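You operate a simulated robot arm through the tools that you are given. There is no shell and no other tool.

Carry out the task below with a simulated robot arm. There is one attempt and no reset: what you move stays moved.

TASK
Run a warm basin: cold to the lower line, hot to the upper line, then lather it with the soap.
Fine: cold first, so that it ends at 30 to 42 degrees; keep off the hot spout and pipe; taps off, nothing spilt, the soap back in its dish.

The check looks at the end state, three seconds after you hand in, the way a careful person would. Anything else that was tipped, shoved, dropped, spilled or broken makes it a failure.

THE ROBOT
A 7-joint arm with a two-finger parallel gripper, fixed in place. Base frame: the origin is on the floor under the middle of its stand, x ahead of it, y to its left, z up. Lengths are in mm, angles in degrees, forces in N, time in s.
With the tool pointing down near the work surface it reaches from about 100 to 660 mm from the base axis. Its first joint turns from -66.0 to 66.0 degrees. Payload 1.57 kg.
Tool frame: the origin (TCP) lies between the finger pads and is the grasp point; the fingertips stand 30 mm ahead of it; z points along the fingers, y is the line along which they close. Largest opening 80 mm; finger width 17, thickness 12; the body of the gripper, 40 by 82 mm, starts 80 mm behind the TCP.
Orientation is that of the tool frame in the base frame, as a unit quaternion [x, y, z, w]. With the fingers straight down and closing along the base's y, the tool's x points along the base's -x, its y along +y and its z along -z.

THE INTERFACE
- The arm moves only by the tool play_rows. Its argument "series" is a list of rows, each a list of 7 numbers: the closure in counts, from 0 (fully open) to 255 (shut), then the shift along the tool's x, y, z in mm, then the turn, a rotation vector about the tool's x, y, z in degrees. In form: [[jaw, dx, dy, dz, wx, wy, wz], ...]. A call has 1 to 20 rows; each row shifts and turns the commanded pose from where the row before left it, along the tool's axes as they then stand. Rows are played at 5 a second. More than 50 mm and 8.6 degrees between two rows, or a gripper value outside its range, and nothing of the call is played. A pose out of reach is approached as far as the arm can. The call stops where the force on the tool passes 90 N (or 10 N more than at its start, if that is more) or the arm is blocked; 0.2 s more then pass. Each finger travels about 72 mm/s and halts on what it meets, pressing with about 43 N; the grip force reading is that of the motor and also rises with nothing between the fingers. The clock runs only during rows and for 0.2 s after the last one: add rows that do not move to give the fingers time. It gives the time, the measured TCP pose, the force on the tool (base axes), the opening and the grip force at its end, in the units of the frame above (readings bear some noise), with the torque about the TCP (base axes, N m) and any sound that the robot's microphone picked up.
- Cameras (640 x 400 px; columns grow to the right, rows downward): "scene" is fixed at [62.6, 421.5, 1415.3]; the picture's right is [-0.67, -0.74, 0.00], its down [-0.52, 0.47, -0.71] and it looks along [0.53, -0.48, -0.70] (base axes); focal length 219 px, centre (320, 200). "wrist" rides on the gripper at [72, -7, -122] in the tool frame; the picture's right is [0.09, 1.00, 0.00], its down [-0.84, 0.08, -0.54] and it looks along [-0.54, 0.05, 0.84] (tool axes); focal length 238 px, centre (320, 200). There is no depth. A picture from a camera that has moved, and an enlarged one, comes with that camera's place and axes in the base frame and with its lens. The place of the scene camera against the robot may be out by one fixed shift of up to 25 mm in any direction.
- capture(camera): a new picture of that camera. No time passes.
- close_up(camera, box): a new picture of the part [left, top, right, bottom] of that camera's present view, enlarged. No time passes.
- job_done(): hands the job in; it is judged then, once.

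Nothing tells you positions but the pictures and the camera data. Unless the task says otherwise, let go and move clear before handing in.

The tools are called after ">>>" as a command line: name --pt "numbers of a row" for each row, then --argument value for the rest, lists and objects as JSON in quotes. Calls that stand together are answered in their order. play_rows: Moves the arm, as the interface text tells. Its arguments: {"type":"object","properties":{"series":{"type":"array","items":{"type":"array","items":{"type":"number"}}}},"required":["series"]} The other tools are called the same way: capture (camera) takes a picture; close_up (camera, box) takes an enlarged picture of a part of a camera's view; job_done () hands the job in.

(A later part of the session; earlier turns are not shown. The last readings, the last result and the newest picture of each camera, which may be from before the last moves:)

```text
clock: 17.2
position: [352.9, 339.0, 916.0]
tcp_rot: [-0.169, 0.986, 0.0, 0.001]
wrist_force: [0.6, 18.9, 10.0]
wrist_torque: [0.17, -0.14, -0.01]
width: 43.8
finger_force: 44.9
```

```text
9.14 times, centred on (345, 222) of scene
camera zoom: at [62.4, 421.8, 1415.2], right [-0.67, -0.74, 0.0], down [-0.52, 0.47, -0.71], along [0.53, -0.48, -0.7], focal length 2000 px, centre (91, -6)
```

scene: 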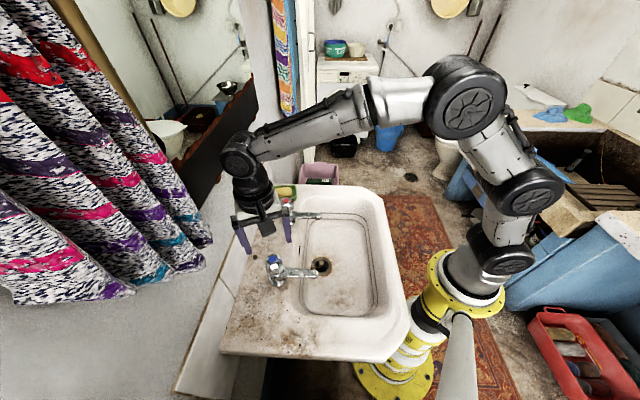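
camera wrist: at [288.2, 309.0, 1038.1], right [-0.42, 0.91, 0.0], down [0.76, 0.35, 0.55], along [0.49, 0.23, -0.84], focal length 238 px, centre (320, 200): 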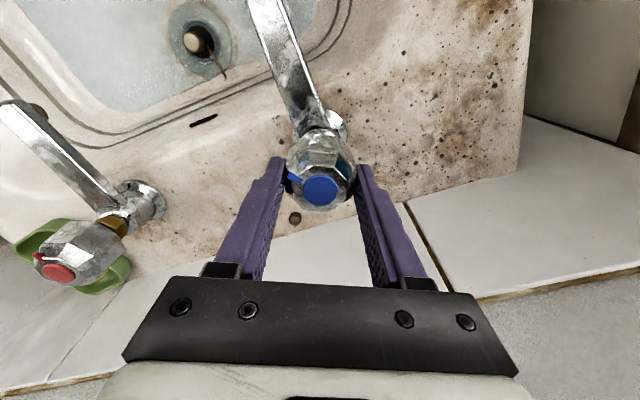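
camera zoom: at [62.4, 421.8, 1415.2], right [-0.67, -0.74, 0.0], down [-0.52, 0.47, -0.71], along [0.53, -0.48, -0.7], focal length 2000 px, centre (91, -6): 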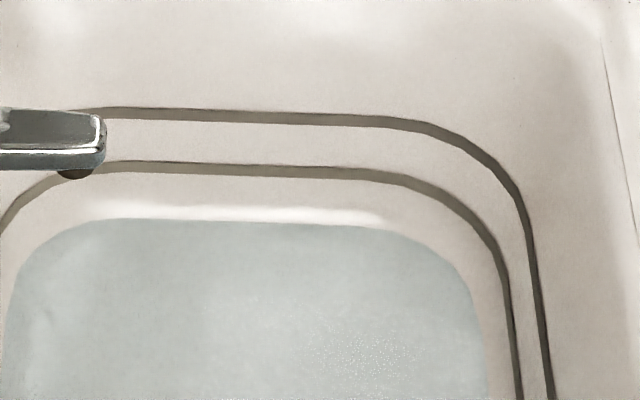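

About 50 px remain to the lower line in the enlarged view. I'll keep running.

>>> play_rows --pt "255 0 0 0 0 0 0" --pt "255 0 0 0 0 0 0" --pt "255 0 0 0 0 0 0" --pt "255 0 0 0 0 0 0" --pt "255 0 0 0 0 0 0" --pt "255 0 0 0 0 0 0" --pt "255 0 0 0 0 0 0" --pt "255 0 0 0 0 0 0" --pt "255 0 0 0 0 0 0" --pt "255 0 0 0 0 0 0" --pt "255 0 0 0 0 0 0" --pt "255 0 0 0 0 0 0" --pt "255 0 0 0 0 0 0" --pt "255 0 0 0 0 0 0" --pt "255 0 0 0 0 0 0" --pt "255 0 0 0 0 0 0" --pt "255 0 0 0 0 0 0" --pt "255 0 0 0 0 0 0" --pt "255 0 0 0 0 0 0" --pt "255 0 0 0 0 0 0"

>>> close_up --camera "scene" --box '[310, 205, 380, 240]'

```text
clock: 21.4
position: [354.6, 340.0, 915.9]
tcp_rot: [-0.169, 0.986, 0.001, 0.002]
wrist_force: [0.2, 18.8, 11.3]
wrist_torque: [0.12, -0.09, -0.03]
width: 43.8
finger_force: 44.9
```

```text
9.14 times, centred on (345, 222) of scene
camera zoom: at [62.4, 421.8, 1415.2], right [-0.67, -0.74, 0.0], down [-0.52, 0.47, -0.71], along [0.53, -0.48, -0.7], focal length 2000 px, centre (91, -6)
```

zoom: 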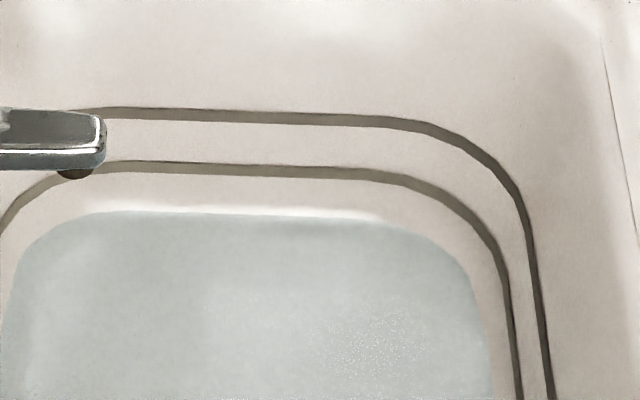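

The rise is slow, so I'll open the cold tap a further 24° and keep watching.

>>> play_rows --pt "255 0 0 0 0 0 -6" --pt "255 0 0 0 0 0 -6" --pt "255 0 0 0 0 0 -6" --pt "255 0 0 0 0 0 -6" --pt "255 0 0 0 0 0 0" --pt "255 0 0 0 0 0 0" --pt "255 0 0 0 0 0 0" --pt "255 0 0 0 0 0 0" --pt "255 0 0 0 0 0 0" --pt "255 0 0 0 0 0 0" --pt "255 0 0 0 0 0 0" --pt "255 0 0 0 0 0 0"

>>> close_up --camera "scene" --box '[310, 205, 380, 240]'

>>> close_up --camera "scene" --box '[240, 200, 400, 320]'

>>> capture --camera "wrist"

```text
clock: 24.0
position: [353.9, 340.3, 915.1]
tcp_rot: [-0.371, 0.929, 0.0, 0.002]
wrist_force: [-1.8, 22.8, -2.2]
wrist_torque: [0.62, -0.45, 0.0]
width: 44.0
finger_force: 44.6
```

```text
9.14 times, centred on (345, 222) of scene
camera zoom: at [62.5, 422.1, 1415.1], right [-0.67, -0.74, 0.0], down [-0.52, 0.47, -0.71], along [0.53, -0.48, -0.7], focal length 2000 px, centre (91, -6)
```

zoom: 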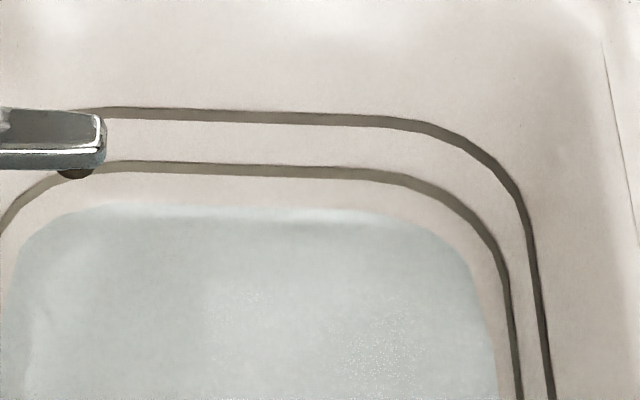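

```text
3.33 times, centred on (320, 260) of scene
camera zoom: at [62.5, 422.1, 1415.1], right [-0.67, -0.74, 0.0], down [-0.52, 0.47, -0.71], along [0.53, -0.48, -0.7], focal length 729 px, centre (320, 0)
```

zoom: 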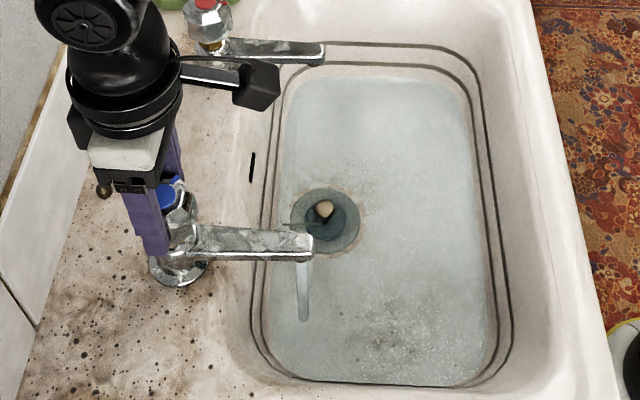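

```text
taken
camera wrist: at [306.1, 285.3, 1038.0], right [-0.75, 0.66, 0.0], down [0.55, 0.63, 0.54], along [0.36, 0.41, -0.84], focal length 238 px, centre (320, 200)
```

wrist: 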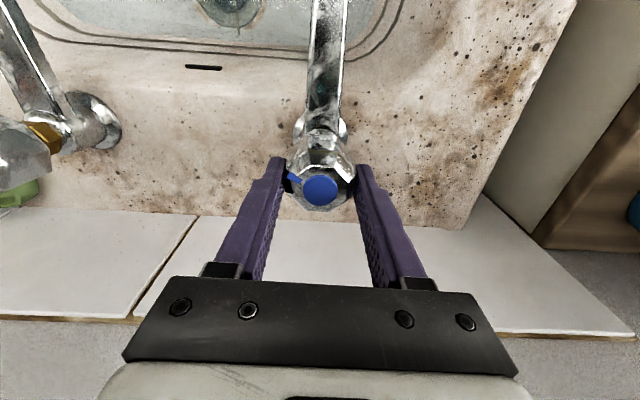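

>>> play_rows --pt "255 0 0 0 0 0 0" --pt "255 0 0 0 0 0 0" --pt "255 0 0 0 0 0 0" --pt "255 0 0 0 0 0 0" --pt "255 0 0 0 0 0 0" --pt "255 0 0 0 0 0 0" --pt "255 0 0 0 0 0 0" --pt "255 0 0 0 0 0 0" --pt "255 0 0 0 0 0 0" --pt "255 0 0 0 0 0 0" --pt "255 0 0 0 0 0 0" --pt "255 0 0 0 0 0 0" --pt "255 0 0 0 0 0 0" --pt "255 0 0 0 0 0 0" --pt "255 0 0 0 0 0 0" --pt "255 0 0 0 0 0 0" --pt "255 0 0 0 0 0 0" --pt "255 0 0 0 0 0 0" --pt "255 0 0 0 0 0 0" --pt "255 0 0 0 0 0 0"

>>> close_up --camera "scene" --box '[310, 205, 380, 240]'

>>> close_up --camera "scene" --box '[290, 280, 400, 330]'

```text
clock: 28.2
position: [354.1, 339.8, 916.1]
tcp_rot: [-0.371, 0.929, 0.0, 0.0]
wrist_force: [-2.4, 23.2, -9.2]
wrist_torque: [0.54, -0.26, 0.0]
width: 43.9
finger_force: 45.4
```

```text
9.14 times, centred on (345, 222) of scene
camera zoom: at [62.6, 422.1, 1415.1], right [-0.67, -0.74, 0.0], down [-0.52, 0.47, -0.71], along [0.53, -0.48, -0.7], focal length 2000 px, centre (91, -6)
```

zoom: 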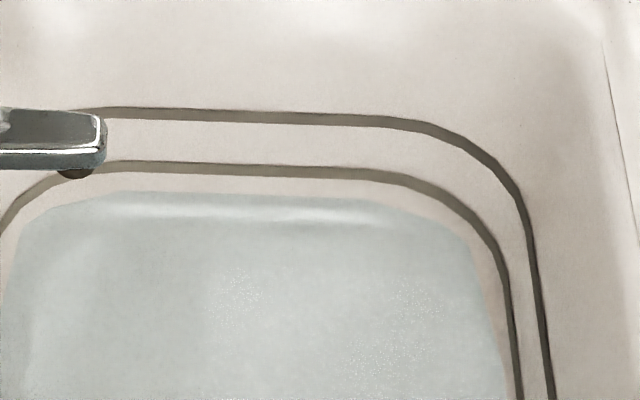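

```text
5.82 times, centred on (345, 305) of scene
camera zoom: at [62.6, 422.1, 1415.1], right [-0.67, -0.74, 0.0], down [-0.52, 0.47, -0.71], along [0.53, -0.48, -0.7], focal length 1273 px, centre (174, -411)
```

zoom: 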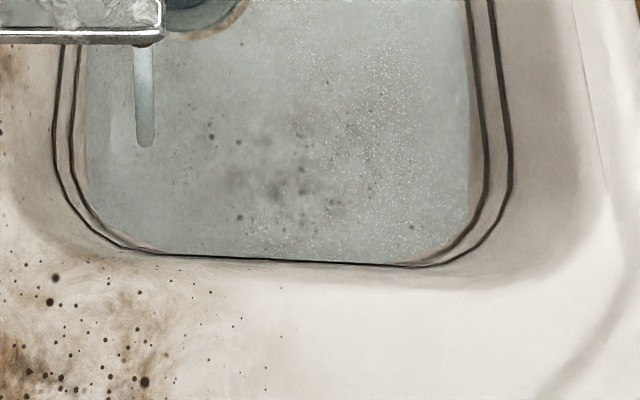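

>>> play_rows --pt "255 0 0 0 0 0 0" --pt "255 0 0 0 0 0 0" --pt "255 0 0 0 0 0 0" --pt "255 0 0 0 0 0 0" --pt "255 0 0 0 0 0 0" --pt "255 0 0 0 0 0 0" --pt "255 0 0 0 0 0 0" --pt "255 0 0 0 0 0 0" --pt "255 0 0 0 0 0 0" --pt "255 0 0 0 0 0 0" --pt "255 0 0 0 0 0 0" --pt "255 0 0 0 0 0 0" --pt "255 0 0 0 0 0 0" --pt "255 0 0 0 0 0 0" --pt "255 0 0 0 0 0 0"

>>> close_up --camera "scene" --box '[310, 205, 380, 240]'

>>> close_up --camera "scene" --box '[355, 210, 400, 320]'

```text
clock: 31.4
position: [354.5, 339.4, 916.2]
tcp_rot: [-0.371, 0.929, 0.0, 0.0]
wrist_force: [-1.7, 23.5, -11.9]
wrist_torque: [0.28, -0.34, -0.01]
width: 43.9
finger_force: 45.3
```

```text
9.14 times, centred on (345, 222) of scene
camera zoom: at [62.6, 422.2, 1415.1], right [-0.67, -0.74, 0.0], down [-0.52, 0.47, -0.71], along [0.53, -0.48, -0.7], focal length 2000 px, centre (91, -6)
```

zoom: 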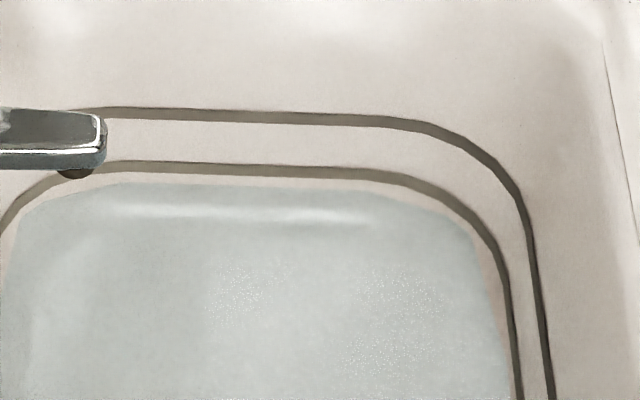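

```text
3.64 times, centred on (378, 265) of scene
camera zoom: at [62.6, 422.2, 1415.1], right [-0.67, -0.74, 0.0], down [-0.52, 0.47, -0.71], along [0.53, -0.48, -0.7], focal length 795 px, centre (111, -36)
```

zoom: 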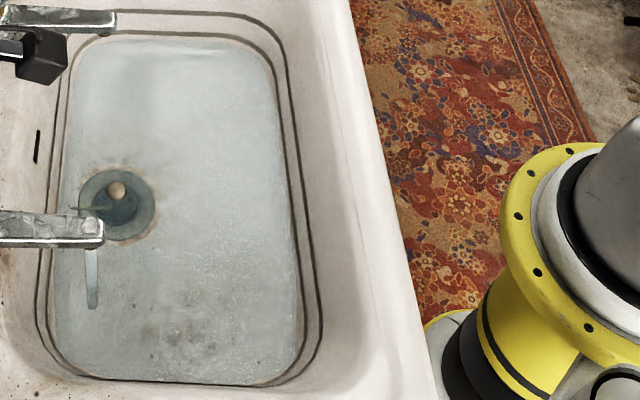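

The level is nearly at the lower line: the edge is at about row 184 and the line spans 163–174. I'll run about 3 s more, check, then start closing.

>>> play_rows --pt "255 0 0 0 0 0 0" --pt "255 0 0 0 0 0 0" --pt "255 0 0 0 0 0 0" --pt "255 0 0 0 0 0 0" --pt "255 0 0 0 0 0 0" --pt "255 0 0 0 0 0 0" --pt "255 0 0 0 0 0 0" --pt "255 0 0 0 0 0 0" --pt "255 0 0 0 0 0 0" --pt "255 0 0 0 0 0 0" --pt "255 0 0 0 0 0 0" --pt "255 0 0 0 0 0 0" --pt "255 0 0 0 0 0 0" --pt "255 0 0 0 0 0 0"

>>> close_up --camera "scene" --box '[310, 205, 380, 240]'

```text
clock: 34.4
position: [354.3, 340.3, 916.2]
tcp_rot: [-0.371, 0.929, -0.001, 0.001]
wrist_force: [-1.4, 23.3, -11.8]
wrist_torque: [0.27, -0.24, -0.01]
width: 43.7
finger_force: 44.7
```

```text
9.14 times, centred on (345, 222) of scene
camera zoom: at [62.6, 422.2, 1415.1], right [-0.67, -0.74, 0.0], down [-0.52, 0.47, -0.71], along [0.53, -0.48, -0.7], focal length 2000 px, centre (91, -6)
```

zoom: 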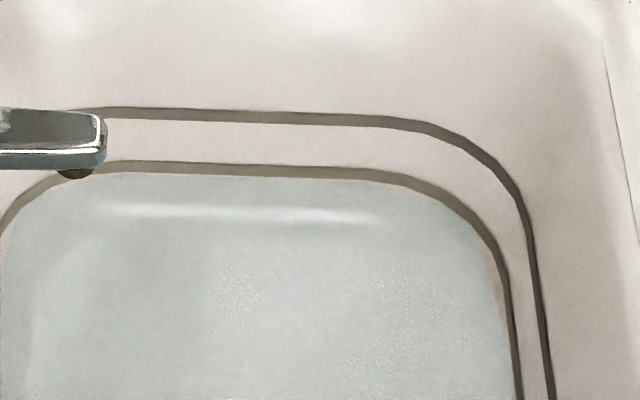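

The water edge touches the lower side of the line, so I'm closing the cold tap now by turning clockwise 66°.

>>> play_rows --pt "255 0 0 0 0 0 6" --pt "255 0 0 0 0 0 6" --pt "255 0 0 0 0 0 6" --pt "255 0 0 0 0 0 6" --pt "255 0 0 0 0 0 6" --pt "255 0 0 0 0 0 6" --pt "255 0 0 0 0 0 6" --pt "255 0 0 0 0 0 6" --pt "255 0 0 0 0 0 6" --pt "255 0 0 0 0 0 6" --pt "255 0 0 0 0 0 6" --pt "255 0 0 0 0 0 0"

>>> close_up --camera "scene" --box '[310, 205, 380, 240]'

>>> close_up --camera "scene" --box '[240, 200, 400, 320]'

>>> capture --camera "wrist"

```text
clock: 37.0
position: [354.6, 339.4, 915.6]
tcp_rot: [0.195, 0.981, 0.0, 0.0]
wrist_force: [-7.4, 15.9, -4.3]
wrist_torque: [0.08, -0.86, 0.05]
width: 43.8
finger_force: 44.9
```

```text
9.14 times, centred on (345, 222) of scene
camera zoom: at [62.4, 421.9, 1415.2], right [-0.67, -0.74, 0.0], down [-0.52, 0.47, -0.71], along [0.53, -0.48, -0.7], focal length 2000 px, centre (91, -6)
```

zoom: 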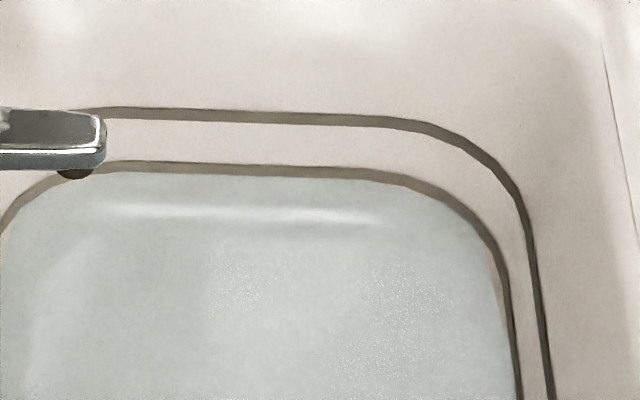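

```text
3.33 times, centred on (320, 260) of scene
camera zoom: at [62.4, 421.9, 1415.2], right [-0.67, -0.74, 0.0], down [-0.52, 0.47, -0.71], along [0.53, -0.48, -0.7], focal length 729 px, centre (320, 0)
```

zoom: 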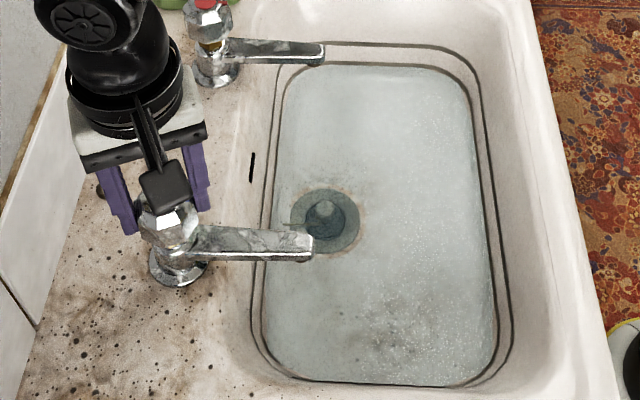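

```text
taken
camera wrist: at [285.1, 360.8, 1038.4], right [0.3, 0.95, 0.0], down [0.8, -0.25, 0.54], along [0.52, -0.16, -0.84], focal length 238 px, centre (320, 200)
```

wrist: 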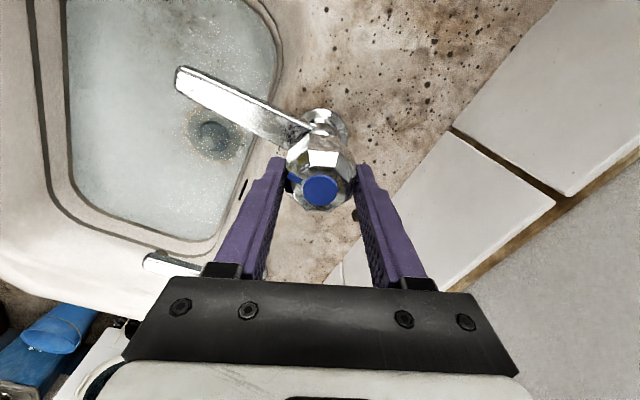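

The cold stream has stopped. I'll check the level against the lower line on other sides before deciding on a small top-up.

>>> close_up --camera "scene" --box '[365, 240, 400, 275]'

>>> close_up --camera "scene" --box '[325, 210, 350, 228]'

>>> close_up --camera "scene" --box '[295, 225, 325, 260]'

>>> close_up --camera "wrist" --box '[30, 160, 290, 290]'

```text
11.43 times, centred on (382, 258) of scene
camera zoom: at [62.4, 421.9, 1415.2], right [-0.67, -0.74, 0.0], down [-0.52, 0.47, -0.71], along [0.53, -0.48, -0.7], focal length 2500 px, centre (-394, -457)
```

zoom: 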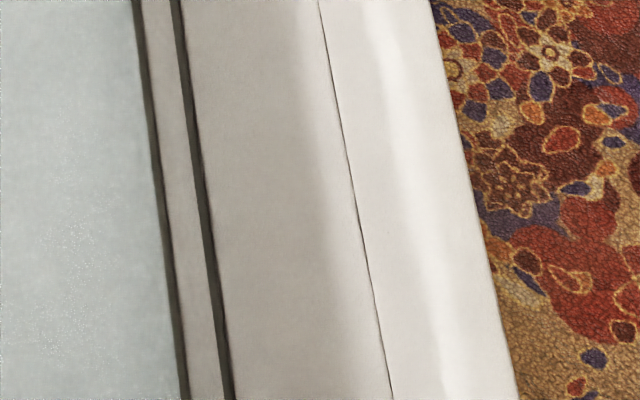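

```text
16.00 times, centred on (338, 219) of scene
camera zoom: at [62.4, 421.9, 1415.2], right [-0.67, -0.74, 0.0], down [-0.52, 0.47, -0.71], along [0.53, -0.48, -0.7], focal length 3500 px, centre (40, -104)
```

zoom: 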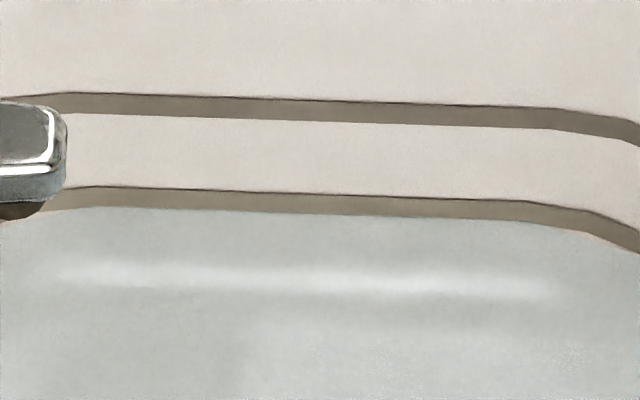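

```text
11.43 times, centred on (310, 242) of scene
camera zoom: at [62.4, 421.9, 1415.2], right [-0.67, -0.74, 0.0], down [-0.52, 0.47, -0.71], along [0.53, -0.48, -0.7], focal length 2500 px, centre (434, -286)
```

zoom: 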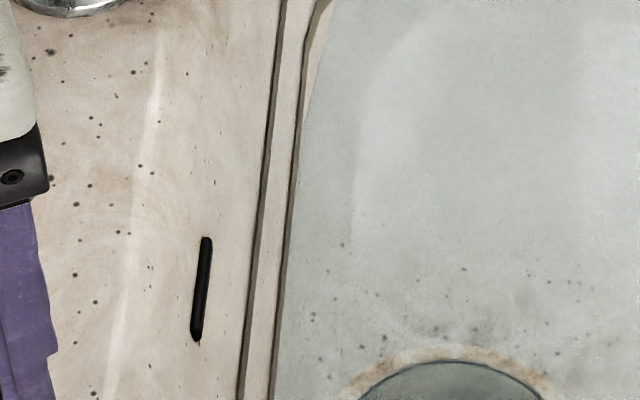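

```text
2.46 times, centred on (160, 225) of wrist
camera zoom: at [285.1, 360.8, 1038.4], right [0.3, 0.95, 0.0], down [0.8, -0.25, 0.54], along [0.52, -0.16, -0.84], focal length 587 px, centre (714, 138)
```

zoom: 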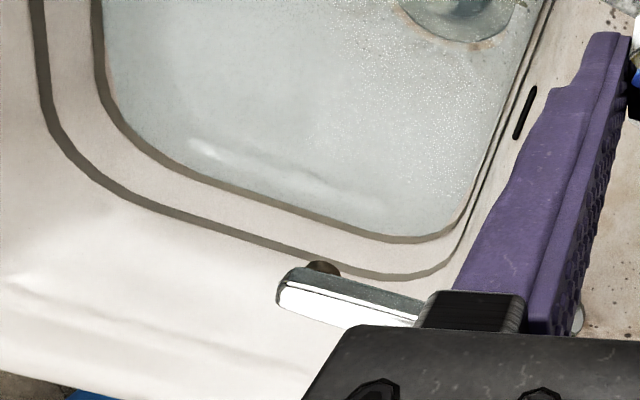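

Water just meets the bottom edge of the lower line on all sides. I'll give a brief cold top-up to bring it to the line's middle, then close again.

>>> play_rows --pt "255 0 0 0 0 0 -6" --pt "255 0 0 0 0 0 -6" --pt "255 0 0 0 0 0 -6" --pt "255 0 0 0 0 0 -6" --pt "255 0 0 0 0 0 -6" --pt "255 0 0 0 0 0 -6" --pt "255 0 0 0 0 0 0" --pt "255 0 0 0 0 0 0" --pt "255 0 0 0 0 0 0" --pt "255 0 0 0 0 0 0" --pt "255 0 0 0 0 0 6" --pt "255 0 0 0 0 0 6" --pt "255 0 0 0 0 0 6" --pt "255 0 0 0 0 0 6" --pt "255 0 0 0 0 0 6" --pt "255 0 0 0 0 0 6" --pt "255 0 0 0 0 0 0"

>>> close_up --camera "scene" --box '[325, 210, 350, 228]'

>>> close_up --camera "scene" --box '[260, 245, 340, 305]'

>>> close_up --camera "wrist" --box '[270, 130, 370, 230]'

```text
clock: 40.6
position: [353.3, 338.2, 916.8]
tcp_rot: [0.195, 0.981, 0.002, 0.0]
wrist_force: [-6.1, 17.5, 3.9]
wrist_torque: [0.01, -0.75, 0.05]
width: 43.8
finger_force: 44.7
```

```text
16.00 times, centred on (338, 219) of scene
camera zoom: at [62.3, 421.9, 1415.2], right [-0.67, -0.74, 0.0], down [-0.52, 0.47, -0.71], along [0.53, -0.48, -0.7], focal length 3500 px, centre (40, -104)
```

zoom: 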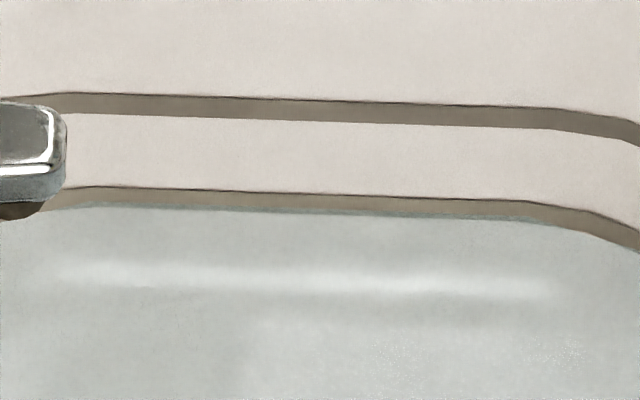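

```text
6.67 times, centred on (300, 275) of scene
camera zoom: at [62.3, 421.9, 1415.2], right [-0.67, -0.74, 0.0], down [-0.52, 0.47, -0.71], along [0.53, -0.48, -0.7], focal length 1458 px, centre (453, -300)
```

zoom: 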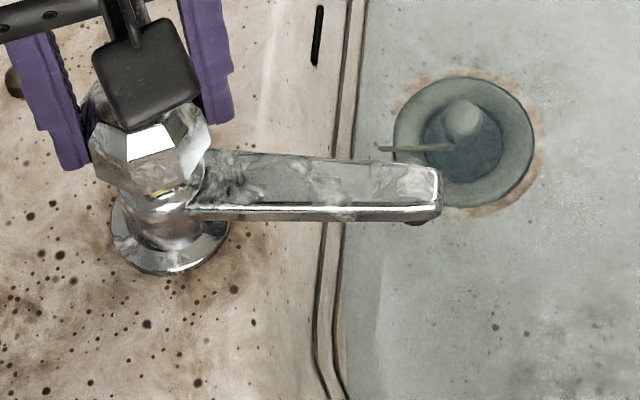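

```text
4.00 times, centred on (320, 180) of wrist
camera zoom: at [285.0, 360.5, 1038.4], right [0.3, 0.95, 0.0], down [0.8, -0.25, 0.54], along [0.52, -0.16, -0.84], focal length 953 px, centre (320, 280)
```

zoom: 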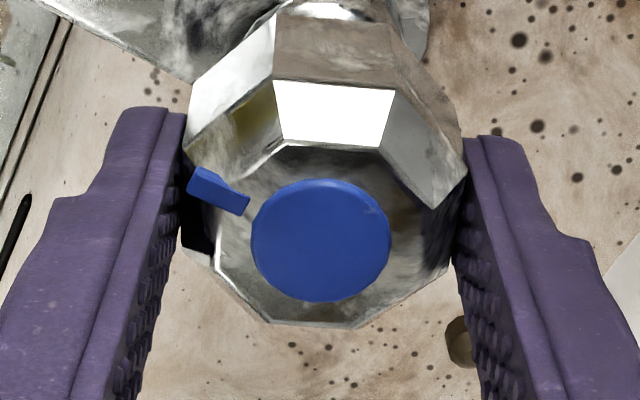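

The water now sits on the lower line, the cold stream is off and the tick is back at the off position. I'll release, rise, and move above the hot knob.

>>> play_rows --pt "0 0 0 0 0 0 0" --pt "0 0 0 0 0 0 0" --pt "0 0 0 0 0 0 0" --pt "0 0 0 -30 0 0 0" --pt "0 0 0 -30 0 0 0" --pt "0 0 0 -30 0 0 0" --pt "0 0 0 0 0 0 0"

>>> close_up --camera "scene" --box '[260, 245, 340, 305]'

>>> close_up --camera "wrist" --box '[200, 50, 370, 180]'

>>> close_up --camera "scene" --box '[250, 170, 340, 235]'

```text
clock: 42.2
position: [355.0, 337.1, 1005.3]
tcp_rot: [0.195, 0.981, 0.001, 0.0]
wrist_force: [-0.7, -0.5, -0.1]
wrist_torque: [0.01, -0.01, -0.02]
width: 79.8
finger_force: 0.1
```

```text
6.67 times, centred on (300, 275) of scene
camera zoom: at [62.6, 421.5, 1415.3], right [-0.67, -0.74, 0.0], down [-0.52, 0.47, -0.71], along [0.53, -0.48, -0.7], focal length 1458 px, centre (453, -300)
```

zoom: 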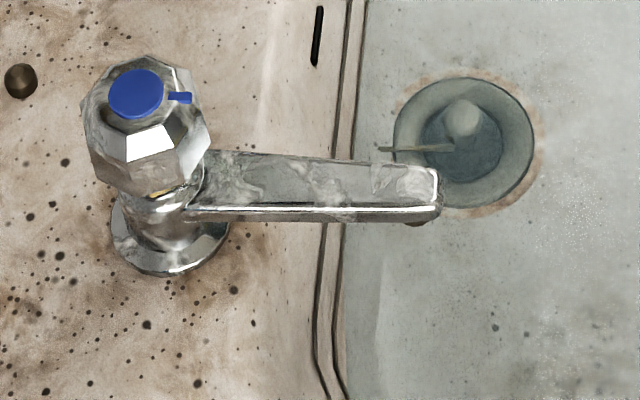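

```text
3.08 times, centred on (285, 115) of wrist
camera zoom: at [286.8, 358.5, 1128.6], right [0.3, 0.96, 0.0], down [0.8, -0.25, 0.54], along [0.52, -0.16, -0.84], focal length 733 px, centre (428, 462)
```

zoom: 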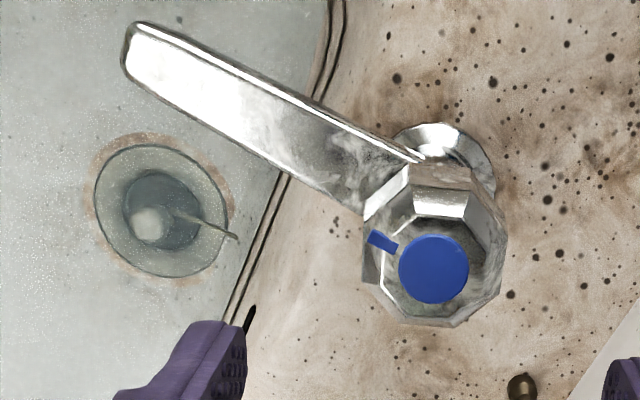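

```text
6.15 times, centred on (295, 202) of scene
camera zoom: at [62.6, 421.5, 1415.3], right [-0.67, -0.74, 0.0], down [-0.52, 0.47, -0.71], along [0.53, -0.48, -0.7], focal length 1346 px, centre (474, 185)
```

zoom: 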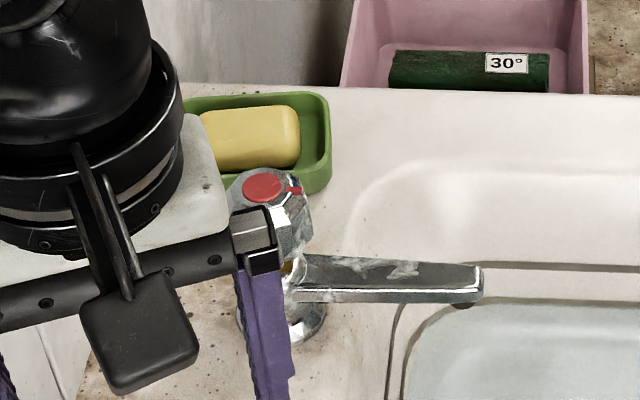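

The cold tap is confirmed off. Moving at height to above the hot knob.

>>> play_rows --pt "0 -38.6 -15.7 0 0 0 0" --pt "0 -38.6 -15.7 0 0 0 0" --pt "0 -38.6 -15.7 0 0 0 0" --pt "0 -38.6 -15.8 0 0 0 0" --pt "0 -38.5 -15.8 0 0 0 0" --pt "0 0 0 0 0 0 0" --pt "0 0 0 0 0 0 0"

>>> capture --camera "wrist"

>>> close_up --camera "wrist" --box '[280, 90, 370, 180]'

>>> capture --camera "scene"

```text
clock: 43.8
position: [502.3, 190.3, 1003.4]
tcp_rot: [0.195, 0.981, 0.0, 0.0]
wrist_force: [-0.8, 0.3, 0.7]
wrist_torque: [-0.03, -0.02, 0.0]
width: 80.4
finger_force: 0.1
```

```text
taken
camera wrist: at [433.3, 211.9, 1125.3], right [0.3, 0.96, 0.0], down [0.8, -0.25, 0.54], along [0.52, -0.16, -0.84], focal length 238 px, centre (320, 200)
```

wrist: 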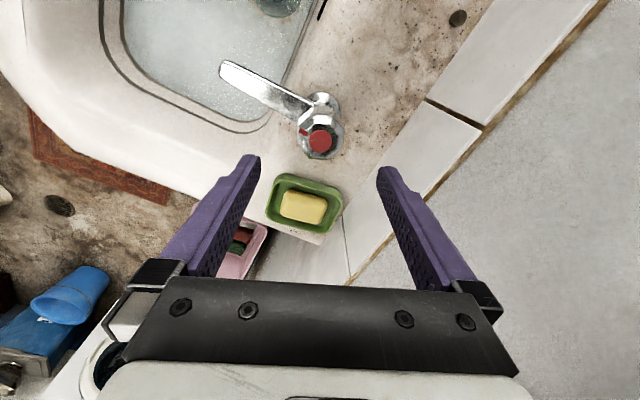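

```text
4.44 times, centred on (325, 135) of wrist
camera zoom: at [433.3, 211.9, 1125.3], right [0.3, 0.96, 0.0], down [0.8, -0.25, 0.54], along [0.52, -0.16, -0.84], focal length 1059 px, centre (298, 489)
```

zoom: 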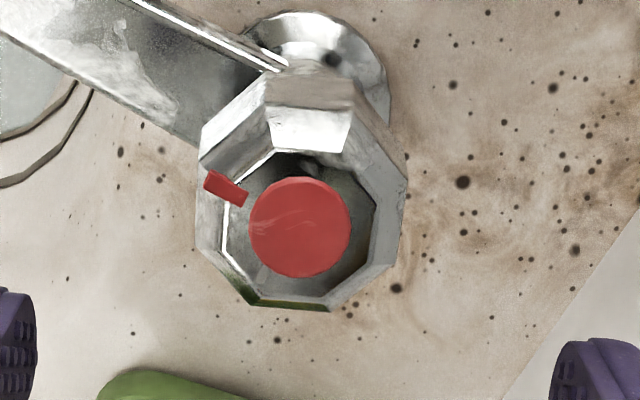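

```text
taken
```

scene: 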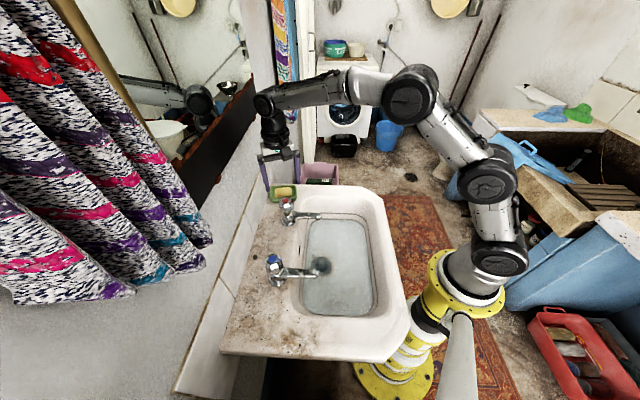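

The hot knob checks out at (502, 191, 918) with its tick toward the spout, meaning off. I'm descending onto its flats with the fingertips at about 887, which is well above the spout.

>>> play_rows --pt "0 0.4 0.9 30 0 0 0" --pt "0 0 0 30 0 0 0" --pt "0 0 0 26 0 0 0" --pt "0 0 0 0 0 0 0"

>>> capture --camera "wrist"

>>> close_up --camera "scene" --box '[240, 150, 340, 240]'

```text
clock: 44.8
position: [503.0, 190.6, 919.9]
tcp_rot: [0.195, 0.981, 0.0, 0.0]
wrist_force: [0.3, -0.3, -0.1]
wrist_torque: [0.02, -0.02, 0.03]
width: 79.9
finger_force: 0.0
```

```text
taken
camera wrist: at [433.5, 212.7, 1042.0], right [0.3, 0.96, 0.0], down [0.8, -0.25, 0.54], along [0.52, -0.16, -0.84], focal length 238 px, centre (320, 200)
```

wrist: 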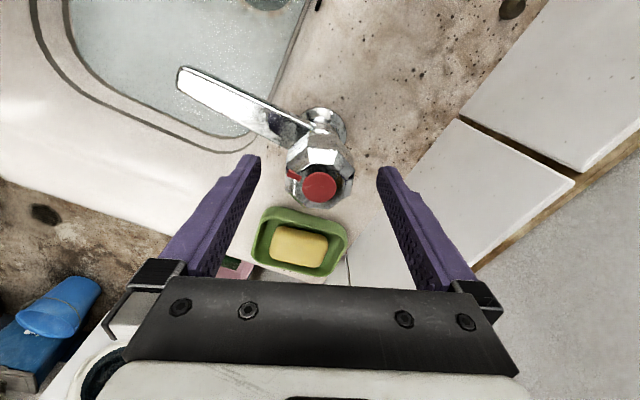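

```text
4.44 times, centred on (290, 195) of scene
camera zoom: at [62.6, 421.5, 1415.3], right [-0.67, -0.74, 0.0], down [-0.52, 0.47, -0.71], along [0.53, -0.48, -0.7], focal length 972 px, centre (453, 222)
```

zoom: 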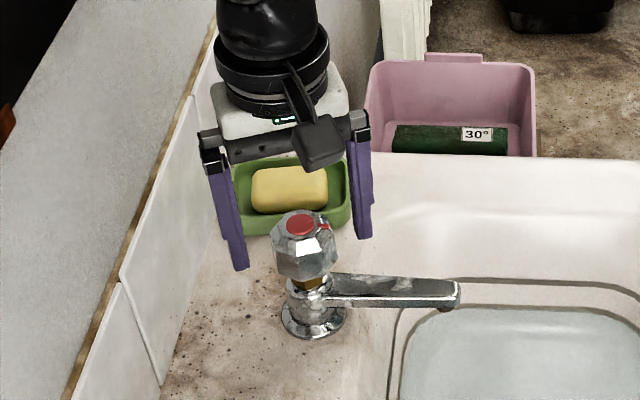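

The fingers straddle the hot knob. I'll lower 3 mm and close.

>>> play_rows --pt "0 0 0.5 3 0 0 0" --pt "120 0 0 0 0 0 0" --pt "255 0 0 0 0 0 0" --pt "255 0 0 0 0 0 0" --pt "255 0 0 0 0 0 0"

>>> capture --camera "wrist"

>>> close_up --camera "scene" --box '[260, 170, 330, 230]'

```text
clock: 46.0
position: [502.2, 191.8, 916.1]
tcp_rot: [0.195, 0.981, -0.001, -0.001]
wrist_force: [-3.9, -10.5, 2.5]
wrist_torque: [-0.09, 0.24, -0.01]
width: 43.7
finger_force: 45.4
```

```text
taken
camera wrist: at [433.5, 212.6, 1038.7], right [0.3, 0.96, 0.0], down [0.8, -0.25, 0.54], along [0.52, -0.16, -0.84], focal length 238 px, centre (320, 200)
```

wrist: 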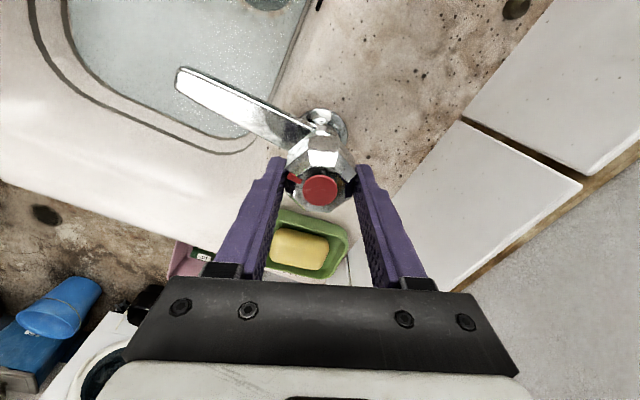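

```text
6.67 times, centred on (295, 200) of scene
camera zoom: at [62.5, 421.2, 1415.4], right [-0.67, -0.74, 0.0], down [-0.52, 0.47, -0.71], along [0.53, -0.48, -0.7], focal length 1458 px, centre (487, 200)
```

zoom: 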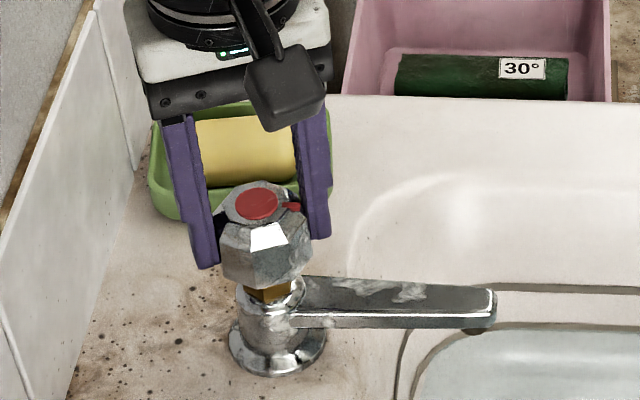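

The hot knob is gripped, clear of the spout. I'll turn it counter-clockwise.

>>> play_rows --pt "255 0 0 0 0 0 -6" --pt "255 0 0 0 0 0 -6" --pt "255 0 0 0 0 0 -6" --pt "255 0 0 0 0 0 -6"

>>> close_up --camera "scene" --box '[250, 170, 400, 320]'

>>> capture --camera "wrist"

```text
clock: 47.0
position: [501.9, 191.6, 916.4]
tcp_rot: [-0.015, 1.0, -0.002, -0.001]
wrist_force: [-6.6, -25.4, 0.0]
wrist_torque: [0.44, -0.65, -0.01]
width: 43.8
finger_force: 45.6
```

```text
2.67 times, centred on (325, 245) of scene
camera zoom: at [62.4, 420.8, 1415.5], right [-0.67, -0.74, 0.0], down [-0.52, 0.47, -0.71], along [0.53, -0.48, -0.7], focal length 583 px, centre (307, 80)
```

zoom: 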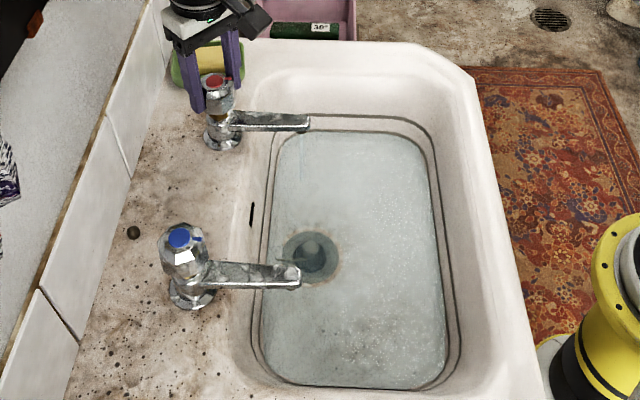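

```text
taken
camera wrist: at [430.7, 182.8, 1038.7], right [-0.12, 0.99, 0.0], down [0.83, 0.1, 0.54], along [0.54, 0.06, -0.84], focal length 238 px, centre (320, 200)
```

wrist: 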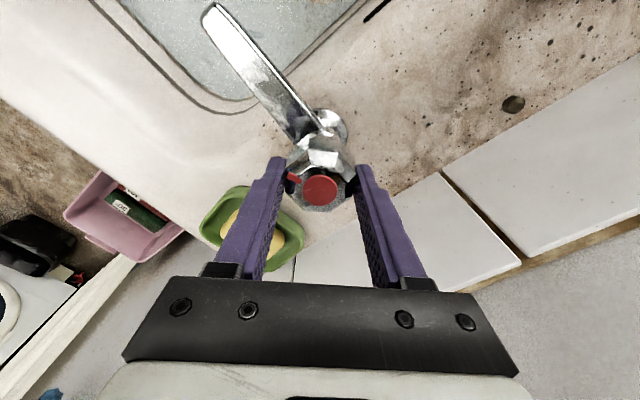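

>>> close_up --camera "scene" --box '[300, 205, 350, 245]'

>>> play_rows --pt "255 0 -1 0 0 0 -6" --pt "255 0 -0.5 0 0 0 -6" --pt "255 0 0 0 0 0 0"

>>> close_up --camera "scene" --box '[300, 205, 350, 245]'

```text
10.00 times, centred on (325, 225) of scene
camera zoom: at [62.4, 420.8, 1415.5], right [-0.67, -0.74, 0.0], down [-0.52, 0.47, -0.71], along [0.53, -0.48, -0.7], focal length 2187 px, centre (270, -50)
```

zoom: 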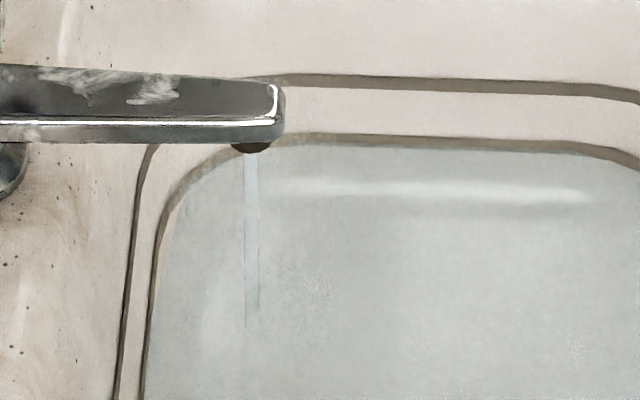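

```text
clock: 47.8
position: [503.3, 190.1, 915.0]
tcp_rot: [-0.118, 0.993, -0.001, -0.001]
wrist_force: [-11.4, -17.8, -2.3]
wrist_torque: [-0.29, -0.68, 0.02]
width: 43.8
finger_force: 45.1
```

```text
10.00 times, centred on (325, 225) of scene
camera zoom: at [62.3, 421.0, 1415.5], right [-0.67, -0.74, 0.0], down [-0.52, 0.47, -0.71], along [0.53, -0.48, -0.7], focal length 2187 px, centre (270, -50)
```

zoom: 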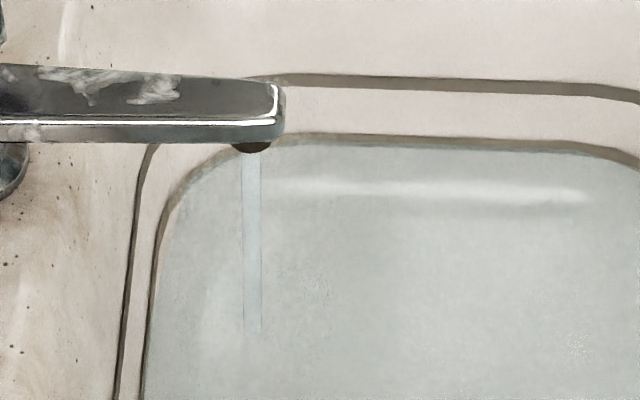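

The hot water is running. I'll open further and fill toward the upper line, watching as it goes.

>>> play_rows --pt "255 -0.6 -0.7 0 0 0 -6" --pt "255 -0.4 -0.5 0 0 0 -6" --pt "255 0 0 0 0 0 -6" --pt "255 0 0 0 0 0 -6" --pt "255 0 0 0 0 0 -6" --pt "255 0 0 0 0 0 0" --pt "255 0 0 0 0 0 0" --pt "255 0 0 0 0 0 0" --pt "255 0 0 0 0 0 0" --pt "255 0 0 0 0 0 0" --pt "255 0 0 0 0 0 0" --pt "255 0 0 0 0 0 0" --pt "255 0 0 0 0 0 0" --pt "255 0 0 0 0 0 0"

>>> close_up --camera "scene" --box '[310, 205, 380, 240]'

>>> close_up --camera "scene" --box '[250, 170, 400, 320]'

>>> capture --camera "wrist"

```text
clock: 50.8
position: [503.4, 190.8, 915.8]
tcp_rot: [-0.37, 0.929, 0.0, -0.001]
wrist_force: [-19.1, 3.5, 0.4]
wrist_torque: [-0.03, 0.53, -0.01]
width: 43.7
finger_force: 45.3
```

```text
9.14 times, centred on (345, 222) of scene
camera zoom: at [62.1, 421.5, 1415.3], right [-0.67, -0.74, 0.0], down [-0.52, 0.47, -0.71], along [0.53, -0.48, -0.7], focal length 2000 px, centre (91, -6)
```

zoom: 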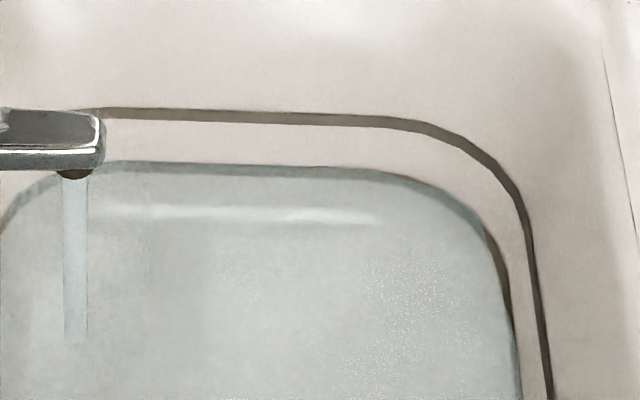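

```text
2.67 times, centred on (325, 245) of scene
camera zoom: at [62.1, 421.5, 1415.3], right [-0.67, -0.74, 0.0], down [-0.52, 0.47, -0.71], along [0.53, -0.48, -0.7], focal length 583 px, centre (307, 80)
```

zoom: 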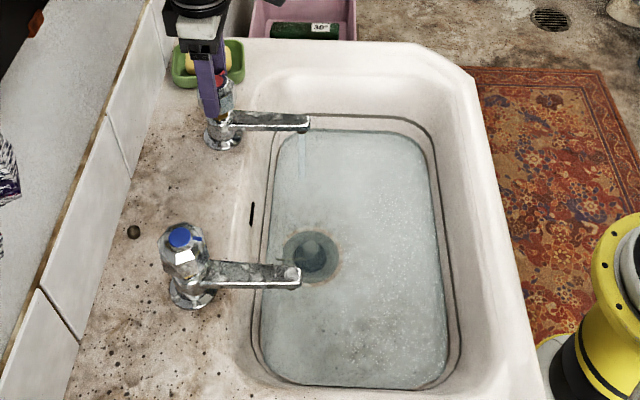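

```text
taken
camera wrist: at [455.1, 137.0, 1038.8], right [-0.75, 0.66, 0.0], down [0.56, 0.63, 0.54], along [0.35, 0.41, -0.84], focal length 238 px, centre (320, 200)
```

wrist: 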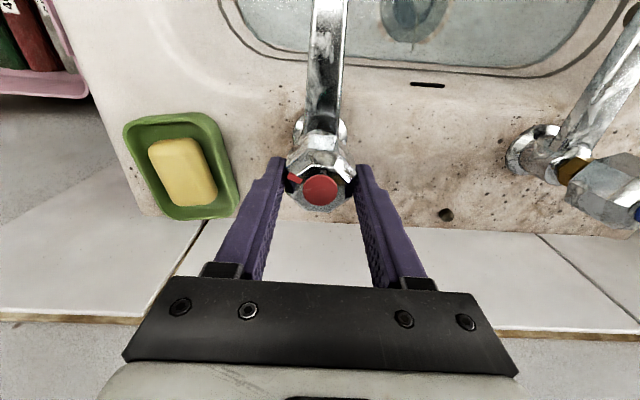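

>>> play_rows --pt "255 0 0 0 0 0 0" --pt "255 0 0 0 0 0 0" --pt "255 0 0 0 0 0 0" --pt "255 0 0 0 0 0 0" --pt "255 0 0 0 0 0 0" --pt "255 0 0 0 0 0 0" --pt "255 0 0 0 0 0 0" --pt "255 0 0 0 0 0 0" --pt "255 0 0 0 0 0 0" --pt "255 0 0 0 0 0 0" --pt "255 0 0 0 0 0 0" --pt "255 0 0 0 0 0 0" --pt "255 0 0 0 0 0 0" --pt "255 0 0 0 0 0 0" --pt "255 0 0 0 0 0 0" --pt "255 0 0 0 0 0 0" --pt "255 0 0 0 0 0 0" --pt "255 0 0 0 0 0 0" --pt "255 0 0 0 0 0 0" --pt "255 0 0 0 0 0 0"

>>> close_up --camera "scene" --box '[310, 205, 380, 240]'

```text
clock: 55.0
position: [501.6, 190.7, 915.6]
tcp_rot: [-0.37, 0.929, 0.001, -0.001]
wrist_force: [-21.2, 11.3, 2.8]
wrist_torque: [-0.22, 0.38, -0.01]
width: 43.8
finger_force: 45.4
```

```text
9.14 times, centred on (345, 222) of scene
camera zoom: at [62.0, 421.7, 1415.2], right [-0.67, -0.74, 0.0], down [-0.52, 0.47, -0.71], along [0.53, -0.48, -0.7], focal length 2000 px, centre (91, -6)
```

zoom: 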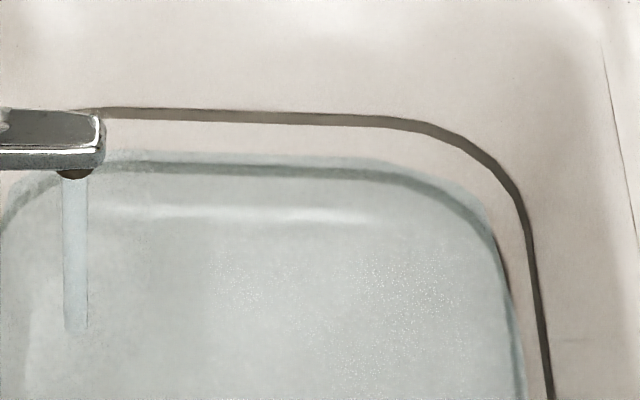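

>>> play_rows --pt "255 0 0 0 0 0 0" --pt "255 0 0 0 0 0 0" --pt "255 0 0 0 0 0 0" --pt "255 0 0 0 0 0 0" --pt "255 0 0 0 0 0 0" --pt "255 0 0 0 0 0 0" --pt "255 0 0 0 0 0 0" --pt "255 0 0 0 0 0 0" --pt "255 0 0 0 0 0 0" --pt "255 0 0 0 0 0 0" --pt "255 0 0 0 0 0 0" --pt "255 0 0 0 0 0 0" --pt "255 0 0 0 0 0 0" --pt "255 0 0 0 0 0 0" --pt "255 0 0 0 0 0 0" --pt "255 0 0 0 0 0 0" --pt "255 0 0 0 0 0 0" --pt "255 0 0 0 0 0 0" --pt "255 0 0 0 0 0 0" --pt "255 0 0 0 0 0 0"

>>> close_up --camera "scene" --box '[310, 205, 380, 240]'

>>> close_up --camera "scene" --box '[250, 170, 400, 320]'

```text
clock: 59.2
position: [502.8, 191.8, 916.3]
tcp_rot: [-0.37, 0.929, 0.0, -0.001]
wrist_force: [-21.2, 11.2, 3.5]
wrist_torque: [-0.08, 0.24, 0.03]
width: 44.0
finger_force: 44.7
```

```text
9.14 times, centred on (345, 222) of scene
camera zoom: at [62.0, 421.7, 1415.2], right [-0.67, -0.74, 0.0], down [-0.52, 0.47, -0.71], along [0.53, -0.48, -0.7], focal length 2000 px, centre (91, -6)
```

zoom: 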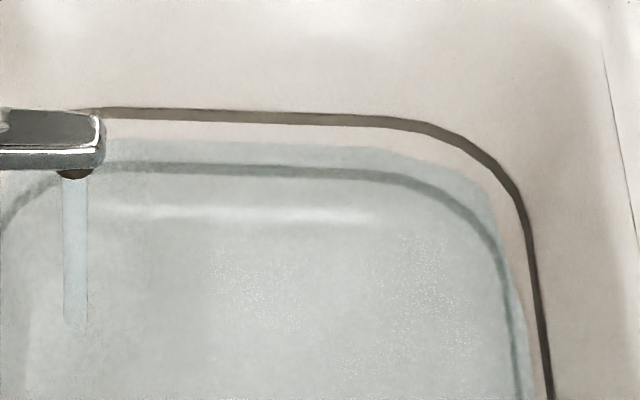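

```text
2.67 times, centred on (325, 245) of scene
camera zoom: at [62.0, 421.7, 1415.2], right [-0.67, -0.74, 0.0], down [-0.52, 0.47, -0.71], along [0.53, -0.48, -0.7], focal length 583 px, centre (307, 80)
```

zoom: 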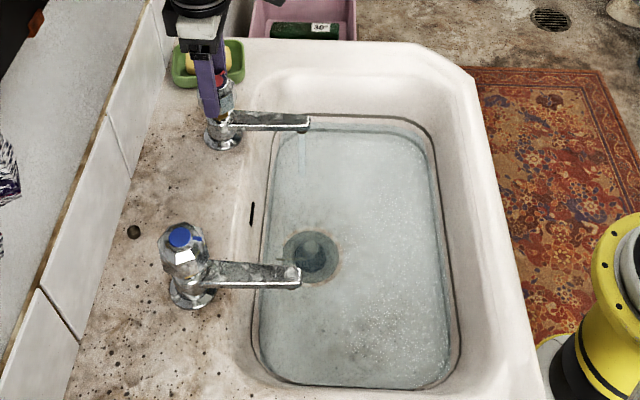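

>>> play_rows --pt "255 0 0 0 0 0 0" --pt "255 0 0 0 0 0 0" --pt "255 0 0 0 0 0 0" --pt "255 0 0 0 0 0 0" --pt "255 0 0 0 0 0 0" --pt "255 0 0 0 0 0 0" --pt "255 0 0 0 0 0 0" --pt "255 0 0 0 0 0 0" --pt "255 0 0 0 0 0 0" --pt "255 0 0 0 0 0 0" --pt "255 0 0 0 0 0 0" --pt "255 0 0 0 0 0 0" --pt "255 0 0 0 0 0 0" --pt "255 0 0 0 0 0 0" --pt "255 0 0 0 0 0 0" --pt "255 0 0 0 0 0 0" --pt "255 0 0 0 0 0 0" --pt "255 0 0 0 0 0 0"

>>> close_up --camera "scene" --box '[310, 205, 380, 240]'

```text
clock: 63.0
position: [502.5, 190.7, 915.5]
tcp_rot: [-0.37, 0.929, 0.0, -0.001]
wrist_force: [-20.5, 10.2, 2.4]
wrist_torque: [-0.06, 0.22, -0.02]
width: 43.8
finger_force: 44.7
```

```text
9.14 times, centred on (345, 222) of scene
camera zoom: at [62.0, 421.7, 1415.2], right [-0.67, -0.74, 0.0], down [-0.52, 0.47, -0.71], along [0.53, -0.48, -0.7], focal length 2000 px, centre (91, -6)
```

zoom: 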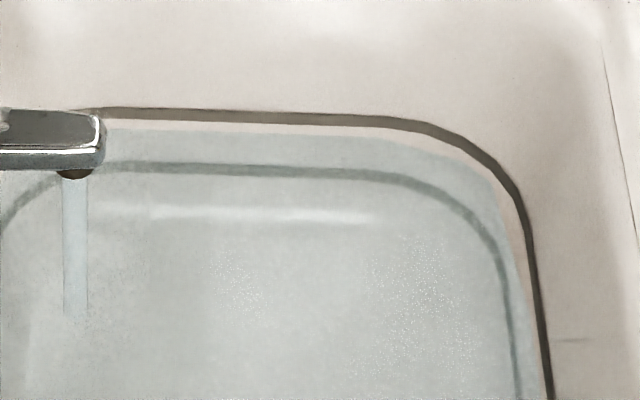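

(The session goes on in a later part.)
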